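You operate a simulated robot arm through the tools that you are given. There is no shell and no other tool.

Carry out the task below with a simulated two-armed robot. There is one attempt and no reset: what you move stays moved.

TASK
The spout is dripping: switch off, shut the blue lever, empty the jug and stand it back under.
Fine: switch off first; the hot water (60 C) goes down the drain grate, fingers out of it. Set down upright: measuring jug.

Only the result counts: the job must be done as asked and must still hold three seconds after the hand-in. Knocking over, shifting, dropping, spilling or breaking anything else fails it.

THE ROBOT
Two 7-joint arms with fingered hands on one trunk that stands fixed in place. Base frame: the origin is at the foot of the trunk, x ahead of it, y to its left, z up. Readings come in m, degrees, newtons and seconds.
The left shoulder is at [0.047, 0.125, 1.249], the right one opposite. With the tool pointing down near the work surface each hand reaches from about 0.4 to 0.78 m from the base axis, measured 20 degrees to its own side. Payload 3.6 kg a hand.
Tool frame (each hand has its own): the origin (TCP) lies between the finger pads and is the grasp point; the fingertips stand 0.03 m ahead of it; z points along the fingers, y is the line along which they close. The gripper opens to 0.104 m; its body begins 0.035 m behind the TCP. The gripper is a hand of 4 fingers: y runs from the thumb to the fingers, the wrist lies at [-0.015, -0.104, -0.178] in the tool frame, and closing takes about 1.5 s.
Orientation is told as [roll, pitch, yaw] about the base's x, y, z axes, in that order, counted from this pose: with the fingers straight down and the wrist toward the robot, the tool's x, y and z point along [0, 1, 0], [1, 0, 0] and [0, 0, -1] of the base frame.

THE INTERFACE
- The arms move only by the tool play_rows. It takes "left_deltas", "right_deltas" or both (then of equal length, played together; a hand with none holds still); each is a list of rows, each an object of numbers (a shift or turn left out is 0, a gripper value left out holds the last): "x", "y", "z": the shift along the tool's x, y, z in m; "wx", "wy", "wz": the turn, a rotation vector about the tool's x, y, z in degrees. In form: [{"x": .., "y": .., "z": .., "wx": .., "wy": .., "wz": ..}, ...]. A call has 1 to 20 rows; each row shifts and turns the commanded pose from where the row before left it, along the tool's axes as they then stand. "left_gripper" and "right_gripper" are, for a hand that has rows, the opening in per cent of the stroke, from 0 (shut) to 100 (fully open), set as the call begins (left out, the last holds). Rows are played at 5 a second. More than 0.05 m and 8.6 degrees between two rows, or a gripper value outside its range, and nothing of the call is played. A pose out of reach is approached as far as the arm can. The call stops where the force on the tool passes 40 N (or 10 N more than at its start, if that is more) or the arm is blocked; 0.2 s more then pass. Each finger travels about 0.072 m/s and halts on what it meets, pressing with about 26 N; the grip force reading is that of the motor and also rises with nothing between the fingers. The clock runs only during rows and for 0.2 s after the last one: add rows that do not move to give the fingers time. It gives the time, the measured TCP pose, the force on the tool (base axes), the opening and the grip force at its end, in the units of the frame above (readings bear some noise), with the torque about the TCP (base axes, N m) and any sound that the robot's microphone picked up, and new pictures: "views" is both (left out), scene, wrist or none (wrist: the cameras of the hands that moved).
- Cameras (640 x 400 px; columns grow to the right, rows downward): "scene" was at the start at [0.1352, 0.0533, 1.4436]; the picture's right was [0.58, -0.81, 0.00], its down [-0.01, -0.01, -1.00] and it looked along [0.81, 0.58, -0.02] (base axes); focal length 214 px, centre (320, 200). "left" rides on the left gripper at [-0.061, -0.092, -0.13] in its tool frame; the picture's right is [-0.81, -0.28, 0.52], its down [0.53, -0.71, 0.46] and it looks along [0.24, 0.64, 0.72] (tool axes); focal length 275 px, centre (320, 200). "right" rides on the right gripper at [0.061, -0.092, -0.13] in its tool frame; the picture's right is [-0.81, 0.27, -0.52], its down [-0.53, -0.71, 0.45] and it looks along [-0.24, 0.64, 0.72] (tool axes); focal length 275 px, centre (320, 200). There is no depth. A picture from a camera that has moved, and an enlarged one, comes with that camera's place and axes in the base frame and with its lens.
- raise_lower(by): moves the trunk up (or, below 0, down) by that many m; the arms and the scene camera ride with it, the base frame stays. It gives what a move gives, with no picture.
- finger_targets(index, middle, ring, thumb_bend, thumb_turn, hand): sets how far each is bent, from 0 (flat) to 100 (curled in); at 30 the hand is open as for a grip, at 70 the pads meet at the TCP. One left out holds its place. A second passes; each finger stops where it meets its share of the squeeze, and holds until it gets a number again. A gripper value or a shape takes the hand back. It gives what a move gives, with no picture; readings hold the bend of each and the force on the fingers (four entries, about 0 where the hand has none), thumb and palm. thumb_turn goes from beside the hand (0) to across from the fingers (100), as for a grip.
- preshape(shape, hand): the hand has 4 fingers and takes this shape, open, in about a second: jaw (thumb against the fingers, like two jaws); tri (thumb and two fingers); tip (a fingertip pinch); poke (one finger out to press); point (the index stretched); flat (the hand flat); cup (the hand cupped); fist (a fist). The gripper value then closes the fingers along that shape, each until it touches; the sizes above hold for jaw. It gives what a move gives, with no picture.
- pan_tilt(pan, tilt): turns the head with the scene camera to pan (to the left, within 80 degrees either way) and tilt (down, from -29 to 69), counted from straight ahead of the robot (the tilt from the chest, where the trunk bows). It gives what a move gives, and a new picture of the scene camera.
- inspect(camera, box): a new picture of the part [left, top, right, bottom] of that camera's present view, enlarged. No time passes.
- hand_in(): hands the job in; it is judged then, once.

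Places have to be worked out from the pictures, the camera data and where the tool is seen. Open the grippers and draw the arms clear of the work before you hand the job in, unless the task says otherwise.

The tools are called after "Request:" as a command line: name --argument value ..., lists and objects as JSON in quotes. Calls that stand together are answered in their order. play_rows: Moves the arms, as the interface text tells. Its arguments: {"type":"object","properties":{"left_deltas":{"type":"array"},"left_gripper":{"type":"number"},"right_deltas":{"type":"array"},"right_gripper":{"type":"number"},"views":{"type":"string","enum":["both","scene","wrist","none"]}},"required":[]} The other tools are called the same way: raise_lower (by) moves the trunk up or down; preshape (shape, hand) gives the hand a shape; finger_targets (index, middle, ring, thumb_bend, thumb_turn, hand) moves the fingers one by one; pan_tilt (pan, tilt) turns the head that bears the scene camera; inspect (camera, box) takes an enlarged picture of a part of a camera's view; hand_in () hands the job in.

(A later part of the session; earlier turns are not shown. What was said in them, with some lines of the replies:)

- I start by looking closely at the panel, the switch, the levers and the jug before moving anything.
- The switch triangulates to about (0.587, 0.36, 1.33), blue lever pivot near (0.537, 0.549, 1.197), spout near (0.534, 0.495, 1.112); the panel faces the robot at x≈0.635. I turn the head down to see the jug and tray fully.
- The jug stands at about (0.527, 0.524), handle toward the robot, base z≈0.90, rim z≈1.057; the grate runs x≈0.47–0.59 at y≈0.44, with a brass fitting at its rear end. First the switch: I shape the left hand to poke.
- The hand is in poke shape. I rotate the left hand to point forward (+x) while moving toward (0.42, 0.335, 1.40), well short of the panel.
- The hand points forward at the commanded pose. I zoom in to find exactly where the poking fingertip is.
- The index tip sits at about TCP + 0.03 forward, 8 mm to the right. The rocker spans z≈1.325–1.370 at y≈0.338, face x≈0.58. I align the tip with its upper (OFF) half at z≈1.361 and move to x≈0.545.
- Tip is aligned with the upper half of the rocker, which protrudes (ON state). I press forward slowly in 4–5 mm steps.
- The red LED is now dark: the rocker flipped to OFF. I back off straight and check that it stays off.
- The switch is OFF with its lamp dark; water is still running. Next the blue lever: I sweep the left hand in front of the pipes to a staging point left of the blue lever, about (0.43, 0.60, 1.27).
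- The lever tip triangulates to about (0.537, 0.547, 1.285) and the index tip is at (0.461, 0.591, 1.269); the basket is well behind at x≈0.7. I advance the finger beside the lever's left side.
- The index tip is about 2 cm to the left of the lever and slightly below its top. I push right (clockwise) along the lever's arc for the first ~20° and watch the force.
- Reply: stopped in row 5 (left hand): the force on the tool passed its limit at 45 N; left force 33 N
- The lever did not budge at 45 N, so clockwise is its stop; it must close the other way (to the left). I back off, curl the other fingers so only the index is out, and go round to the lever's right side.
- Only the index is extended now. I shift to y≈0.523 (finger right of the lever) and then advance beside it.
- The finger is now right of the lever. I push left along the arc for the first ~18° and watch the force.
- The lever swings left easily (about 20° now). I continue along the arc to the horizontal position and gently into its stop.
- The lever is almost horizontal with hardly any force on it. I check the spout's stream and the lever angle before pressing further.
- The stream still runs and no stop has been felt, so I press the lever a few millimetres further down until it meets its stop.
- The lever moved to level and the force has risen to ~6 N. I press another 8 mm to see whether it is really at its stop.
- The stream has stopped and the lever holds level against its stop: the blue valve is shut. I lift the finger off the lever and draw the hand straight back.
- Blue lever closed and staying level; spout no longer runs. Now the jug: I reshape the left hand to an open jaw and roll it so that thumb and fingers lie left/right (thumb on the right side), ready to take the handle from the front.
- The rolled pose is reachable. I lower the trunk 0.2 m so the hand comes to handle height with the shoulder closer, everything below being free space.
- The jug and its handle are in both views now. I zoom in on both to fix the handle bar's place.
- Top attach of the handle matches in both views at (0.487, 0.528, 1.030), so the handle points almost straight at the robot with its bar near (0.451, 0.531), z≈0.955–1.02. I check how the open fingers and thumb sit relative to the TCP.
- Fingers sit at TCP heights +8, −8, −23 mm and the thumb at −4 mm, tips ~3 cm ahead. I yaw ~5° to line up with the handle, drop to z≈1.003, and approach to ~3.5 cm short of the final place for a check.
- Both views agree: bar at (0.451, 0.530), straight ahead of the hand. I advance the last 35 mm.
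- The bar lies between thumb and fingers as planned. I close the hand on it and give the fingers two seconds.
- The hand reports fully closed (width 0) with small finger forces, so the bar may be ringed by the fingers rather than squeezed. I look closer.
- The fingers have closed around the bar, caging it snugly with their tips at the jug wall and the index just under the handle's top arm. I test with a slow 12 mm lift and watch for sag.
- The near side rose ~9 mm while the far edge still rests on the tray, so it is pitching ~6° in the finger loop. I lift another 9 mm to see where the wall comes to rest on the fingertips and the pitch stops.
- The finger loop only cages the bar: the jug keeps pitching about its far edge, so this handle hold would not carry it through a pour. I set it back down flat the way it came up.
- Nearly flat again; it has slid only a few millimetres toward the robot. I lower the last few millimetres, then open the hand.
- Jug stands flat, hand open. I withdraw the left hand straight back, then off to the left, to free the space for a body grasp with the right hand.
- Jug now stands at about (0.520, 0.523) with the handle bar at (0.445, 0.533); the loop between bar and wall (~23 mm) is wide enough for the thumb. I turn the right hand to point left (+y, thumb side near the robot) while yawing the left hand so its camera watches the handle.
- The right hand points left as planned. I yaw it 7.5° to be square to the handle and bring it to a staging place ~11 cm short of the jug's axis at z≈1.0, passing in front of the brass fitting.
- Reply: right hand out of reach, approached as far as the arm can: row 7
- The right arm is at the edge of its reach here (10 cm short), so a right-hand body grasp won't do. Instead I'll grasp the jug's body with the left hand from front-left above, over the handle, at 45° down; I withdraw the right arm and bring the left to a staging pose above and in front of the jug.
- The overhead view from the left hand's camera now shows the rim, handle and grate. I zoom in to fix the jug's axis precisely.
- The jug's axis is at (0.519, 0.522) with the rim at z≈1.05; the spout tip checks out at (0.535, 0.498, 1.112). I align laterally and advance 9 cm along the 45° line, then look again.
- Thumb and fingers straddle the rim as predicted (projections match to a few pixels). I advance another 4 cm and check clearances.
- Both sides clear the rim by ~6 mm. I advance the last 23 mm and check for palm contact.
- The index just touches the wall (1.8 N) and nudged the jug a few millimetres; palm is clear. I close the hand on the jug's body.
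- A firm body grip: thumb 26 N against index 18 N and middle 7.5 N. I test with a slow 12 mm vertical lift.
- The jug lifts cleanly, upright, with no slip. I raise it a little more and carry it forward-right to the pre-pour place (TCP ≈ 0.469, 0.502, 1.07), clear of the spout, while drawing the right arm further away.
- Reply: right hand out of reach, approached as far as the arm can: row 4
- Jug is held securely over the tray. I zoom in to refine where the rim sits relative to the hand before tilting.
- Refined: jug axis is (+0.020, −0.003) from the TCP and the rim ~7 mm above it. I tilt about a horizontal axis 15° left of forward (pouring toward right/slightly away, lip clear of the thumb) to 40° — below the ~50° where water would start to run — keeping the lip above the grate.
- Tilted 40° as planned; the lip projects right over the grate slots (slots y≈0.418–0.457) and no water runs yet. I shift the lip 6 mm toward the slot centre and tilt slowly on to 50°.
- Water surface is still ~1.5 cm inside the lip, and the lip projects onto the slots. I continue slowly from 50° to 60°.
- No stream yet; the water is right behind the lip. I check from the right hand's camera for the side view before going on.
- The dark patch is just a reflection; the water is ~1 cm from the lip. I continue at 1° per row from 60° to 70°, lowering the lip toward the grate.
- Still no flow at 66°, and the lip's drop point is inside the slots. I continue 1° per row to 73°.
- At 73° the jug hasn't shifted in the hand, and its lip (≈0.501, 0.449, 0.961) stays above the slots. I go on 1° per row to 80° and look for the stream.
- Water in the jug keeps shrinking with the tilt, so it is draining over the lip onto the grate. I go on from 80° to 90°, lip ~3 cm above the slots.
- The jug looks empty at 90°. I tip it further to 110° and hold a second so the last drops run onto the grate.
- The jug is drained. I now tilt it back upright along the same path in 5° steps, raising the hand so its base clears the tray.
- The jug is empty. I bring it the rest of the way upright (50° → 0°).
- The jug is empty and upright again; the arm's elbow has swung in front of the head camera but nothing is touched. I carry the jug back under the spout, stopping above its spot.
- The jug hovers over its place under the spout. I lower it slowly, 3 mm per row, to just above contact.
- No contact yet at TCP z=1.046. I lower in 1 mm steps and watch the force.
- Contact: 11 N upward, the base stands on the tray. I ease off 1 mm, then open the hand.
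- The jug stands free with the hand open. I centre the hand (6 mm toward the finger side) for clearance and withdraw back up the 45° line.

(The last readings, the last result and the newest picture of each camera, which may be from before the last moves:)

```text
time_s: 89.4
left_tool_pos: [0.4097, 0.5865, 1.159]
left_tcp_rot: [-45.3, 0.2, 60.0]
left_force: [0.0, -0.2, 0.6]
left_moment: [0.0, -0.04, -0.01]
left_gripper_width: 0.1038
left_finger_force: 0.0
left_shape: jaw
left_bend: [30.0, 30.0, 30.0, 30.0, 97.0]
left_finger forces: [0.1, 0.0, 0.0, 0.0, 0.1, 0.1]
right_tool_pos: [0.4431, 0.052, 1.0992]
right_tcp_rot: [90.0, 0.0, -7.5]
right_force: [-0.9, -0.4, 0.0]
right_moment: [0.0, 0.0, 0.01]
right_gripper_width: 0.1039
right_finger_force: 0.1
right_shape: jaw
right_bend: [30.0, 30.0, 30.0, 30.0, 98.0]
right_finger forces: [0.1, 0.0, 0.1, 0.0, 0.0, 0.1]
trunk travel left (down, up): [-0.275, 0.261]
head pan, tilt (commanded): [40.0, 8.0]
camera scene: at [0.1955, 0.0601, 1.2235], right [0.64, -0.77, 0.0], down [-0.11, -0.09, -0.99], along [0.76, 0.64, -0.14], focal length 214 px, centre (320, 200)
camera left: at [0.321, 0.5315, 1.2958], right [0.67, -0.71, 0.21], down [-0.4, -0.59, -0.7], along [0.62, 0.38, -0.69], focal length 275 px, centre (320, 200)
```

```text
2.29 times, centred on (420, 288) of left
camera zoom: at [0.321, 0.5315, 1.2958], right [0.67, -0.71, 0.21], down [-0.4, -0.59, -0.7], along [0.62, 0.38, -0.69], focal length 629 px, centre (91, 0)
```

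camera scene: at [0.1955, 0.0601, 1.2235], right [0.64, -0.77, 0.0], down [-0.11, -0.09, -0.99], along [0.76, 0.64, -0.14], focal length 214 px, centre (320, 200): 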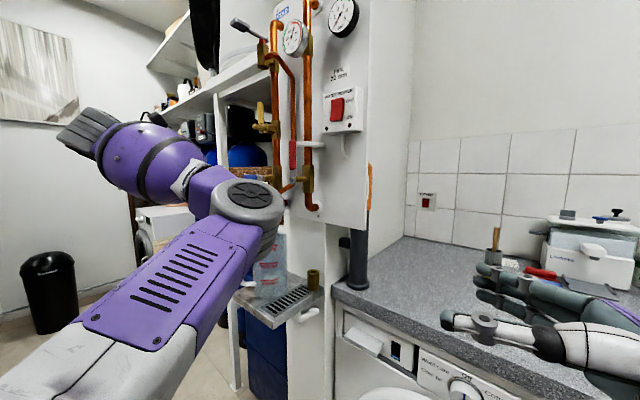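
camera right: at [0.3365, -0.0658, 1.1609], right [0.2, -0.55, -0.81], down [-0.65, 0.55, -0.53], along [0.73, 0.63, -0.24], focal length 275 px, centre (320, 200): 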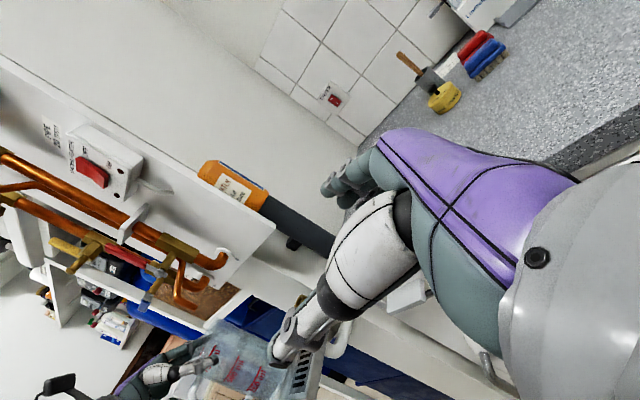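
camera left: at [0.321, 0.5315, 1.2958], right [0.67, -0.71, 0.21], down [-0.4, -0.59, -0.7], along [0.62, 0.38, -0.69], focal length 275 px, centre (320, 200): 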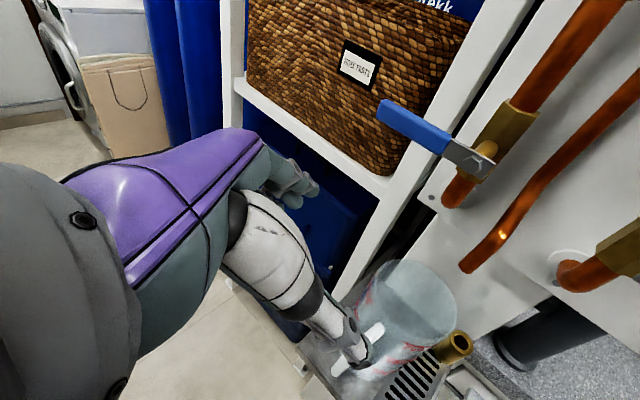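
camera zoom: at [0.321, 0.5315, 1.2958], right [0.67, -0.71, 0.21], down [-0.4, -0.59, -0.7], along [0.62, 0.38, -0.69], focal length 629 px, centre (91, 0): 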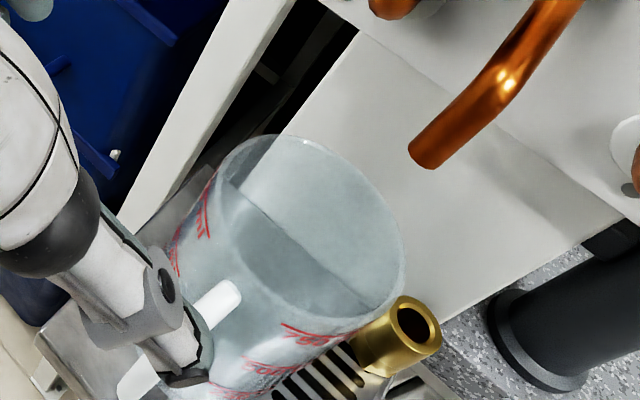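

The jug stands upright, empty, under the spout. I draw the left arm further back so the head camera can see everything.

Request:
play_rows --left_deltas '[{"x": 0.0172, "y": -0.0098, "z": -0.0278}, {"x": 0.0172, "y": -0.0098, "z": -0.0278}, {"x": 0.0172, "y": -0.0098, "z": -0.0278}, {"x": 0.0172, "y": -0.0098, "z": -0.0278}, {}]' --views "both"

```text
time_s: 90.6
left_tool_pos: [0.2794, 0.615, 1.1893]
left_tcp_rot: [-45.3, 0.3, 60.0]
left_force: [-0.6, 0.0, 0.2]
left_moment: [0.0, 0.02, -0.01]
left_gripper_width: 0.1038
left_finger_force: 0.1
left_shape: jaw
left_bend: [30.0, 30.0, 30.0, 30.0, 97.0]
left_finger forces: [0.1, 0.0, 0.0, 0.0, 0.0, 0.0]
right_tool_pos: [0.4441, 0.0519, 1.1003]
right_tcp_rot: [90.0, -0.1, -7.4]
right_force: [0.2, 0.9, -1.1]
right_moment: [0.0, -0.01, 0.01]
right_gripper_width: 0.1034
right_finger_force: 0.0
right_shape: jaw
right_bend: [30.0, 30.0, 30.0, 30.0, 98.0]
right_finger forces: [0.0, 0.1, 0.1, 0.0, 0.0, 0.0]
trunk travel left (down, up): [-0.275, 0.261]
head pan, tilt (commanded): [40.0, 8.0]
camera scene: at [0.1956, 0.06, 1.2235], right [0.64, -0.77, 0.0], down [-0.11, -0.09, -0.99], along [0.76, 0.64, -0.14], focal length 214 px, centre (320, 200)
camera left: at [0.1913, 0.5619, 1.3249], right [0.67, -0.71, 0.21], down [-0.4, -0.59, -0.7], along [0.62, 0.38, -0.69], focal length 275 px, centre (320, 200)
```

scene: 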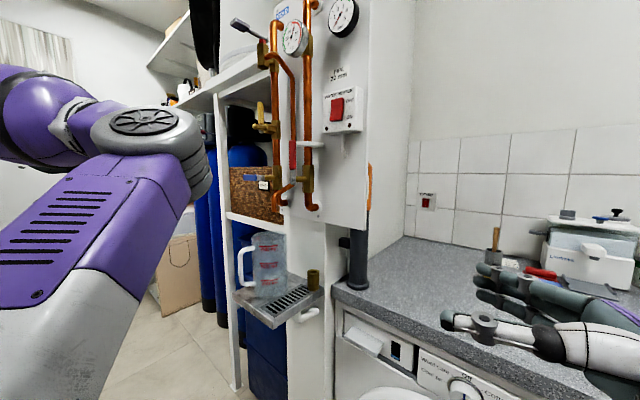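
left: 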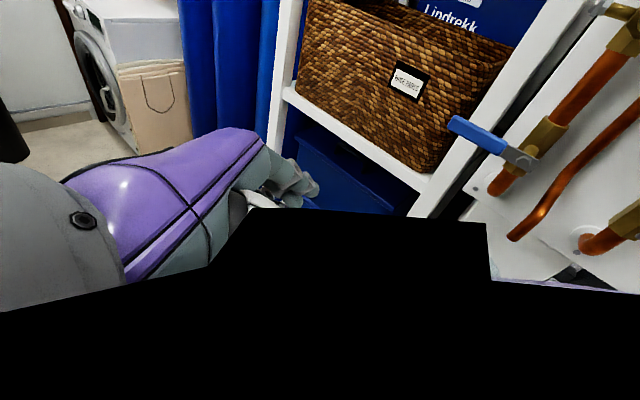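

The head camera sees the whole place now. I check jug, tray, lever, switch and fitting in close-ups.

Request:
inspect --camera "scene" --box '[200, 220, 344, 310]'

Request:
inspect --camera "scene" --box '[210, 130, 370, 230]'

Request:
inspect --camera "scene" --box '[230, 255, 326, 315]'

Request:
inspect --camera "scene" --box '[210, 0, 370, 100]'

```text
4.44 times, centred on (272, 265) of scene
camera zoom: at [0.1956, 0.06, 1.2235], right [0.64, -0.77, 0.0], down [-0.11, -0.09, -0.99], along [0.76, 0.64, -0.14], focal length 953 px, centre (533, -89)
```

zoom: 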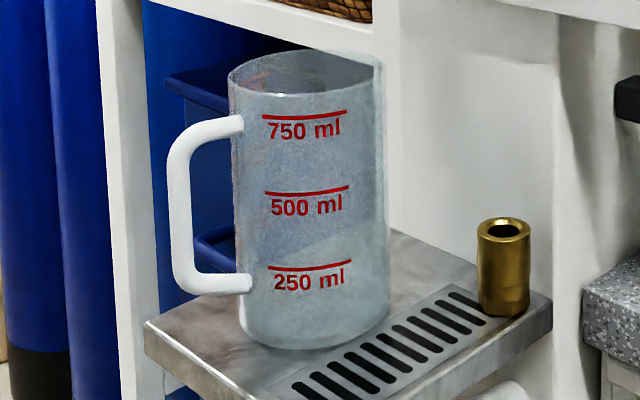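

```text
4.00 times, centred on (290, 180) of scene
camera zoom: at [0.1956, 0.06, 1.2235], right [0.64, -0.77, 0.0], down [-0.11, -0.09, -0.99], along [0.76, 0.64, -0.14], focal length 858 px, centre (440, 280)
```

zoom: 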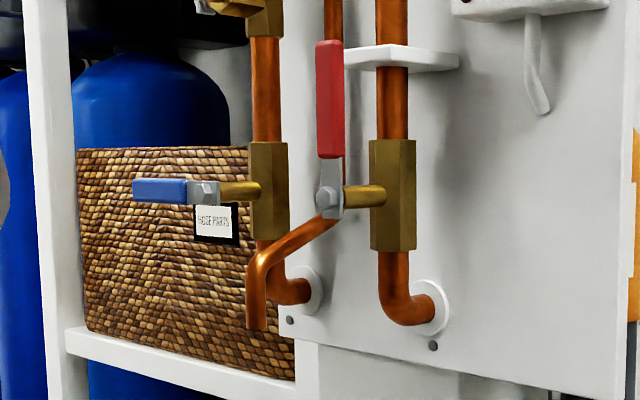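

```text
6.67 times, centred on (278, 285) of scene
camera zoom: at [0.1956, 0.06, 1.2235], right [0.64, -0.77, 0.0], down [-0.11, -0.09, -0.99], along [0.76, 0.64, -0.14], focal length 1430 px, centre (600, -367)
```

zoom: 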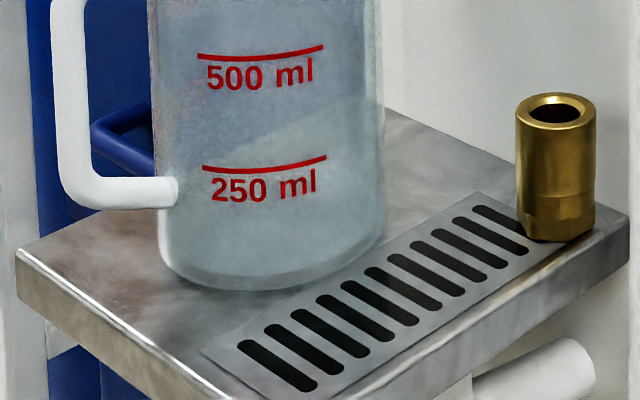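

```text
4.00 times, centred on (290, 50) of scene
camera zoom: at [0.1956, 0.06, 1.2235], right [0.64, -0.77, 0.0], down [-0.11, -0.09, -0.99], along [0.76, 0.64, -0.14], focal length 858 px, centre (440, 800)
```

zoom: 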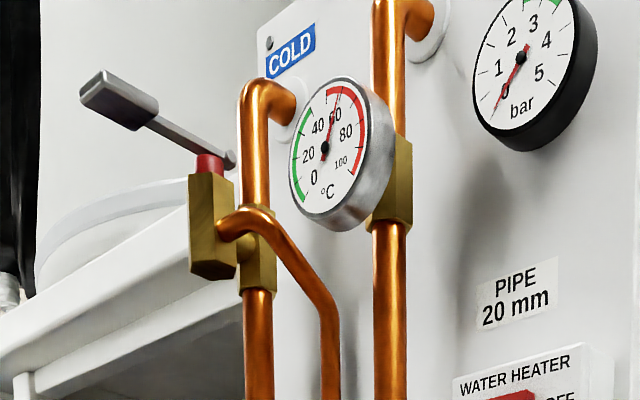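

Everything looks right: lever level, no drip, pressure gauge at 0, jug upright and empty under the spout, fitting and basket untouched. One last look at the switch.

Request:
inspect --camera "scene" --box '[300, 70, 396, 130]'

Request:
inspect --camera "scene" --box '[230, 180, 326, 240]'

```text
6.67 times, centred on (348, 100) of scene
camera zoom: at [0.1956, 0.06, 1.2235], right [0.64, -0.77, 0.0], down [-0.11, -0.09, -0.99], along [0.76, 0.64, -0.14], focal length 1430 px, centre (133, 867)
```

zoom: 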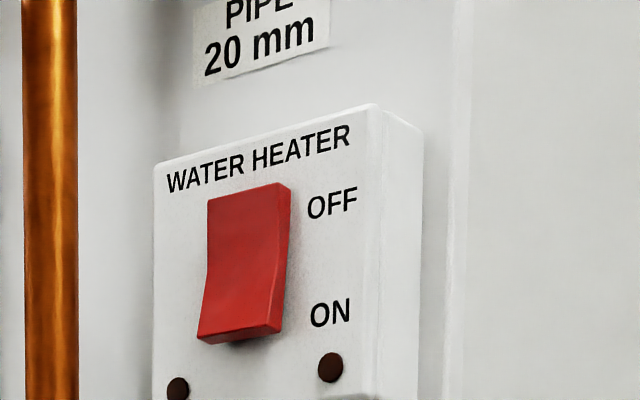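

```text
6.67 times, centred on (278, 210) of scene
camera zoom: at [0.1956, 0.06, 1.2235], right [0.64, -0.77, 0.0], down [-0.11, -0.09, -0.99], along [0.76, 0.64, -0.14], focal length 1430 px, centre (600, 133)
```

zoom: 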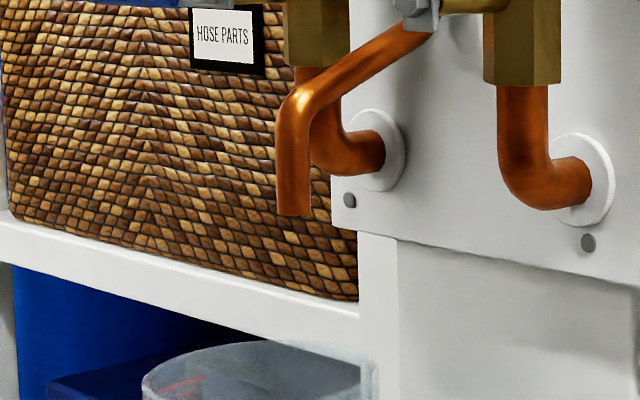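

The switch is OFF with both lamps dark, and the blue lever is shut with the spout dry. The jug stands upright and empty under the spout, both grippers are open and the arms are clear, so I hand the job in.

Request:
hand_in

```text
The job is handed in.
```

I've handed the job in. The heater is off, the blue lever is shut, and the jug is empty and back under the spout. I haven't seen a verdict on it yet.

- **Switch:** I pressed it to OFF first, before touching anything else. The lamp went out and it stayed off.
- **Blue lever:** It only turns left. I pushed it level against its stop, the water stopped running, and the pressure gauge later read 0.
- **Jug:** My first try, lifting it by the handle, didn't hold. The jug tipped a little with its edge still on the tray, so I set it back down without spilling. I then held it around the body from above, with the fingers outside it.
- **Pouring:** I tipped it slowly over the drain grate to 110° and it came back empty. I never caught the stream itself in a picture. That the water went down the grate rests on where the lip was held and on the tray showing no puddle afterwards.
- **Return:** The jug stands upright, within about a centimetre of its original spot by my estimate, and its opening is under the spout.

The brass fitting and the basket are where they were. Both hands are open and the arms are clear of the work.
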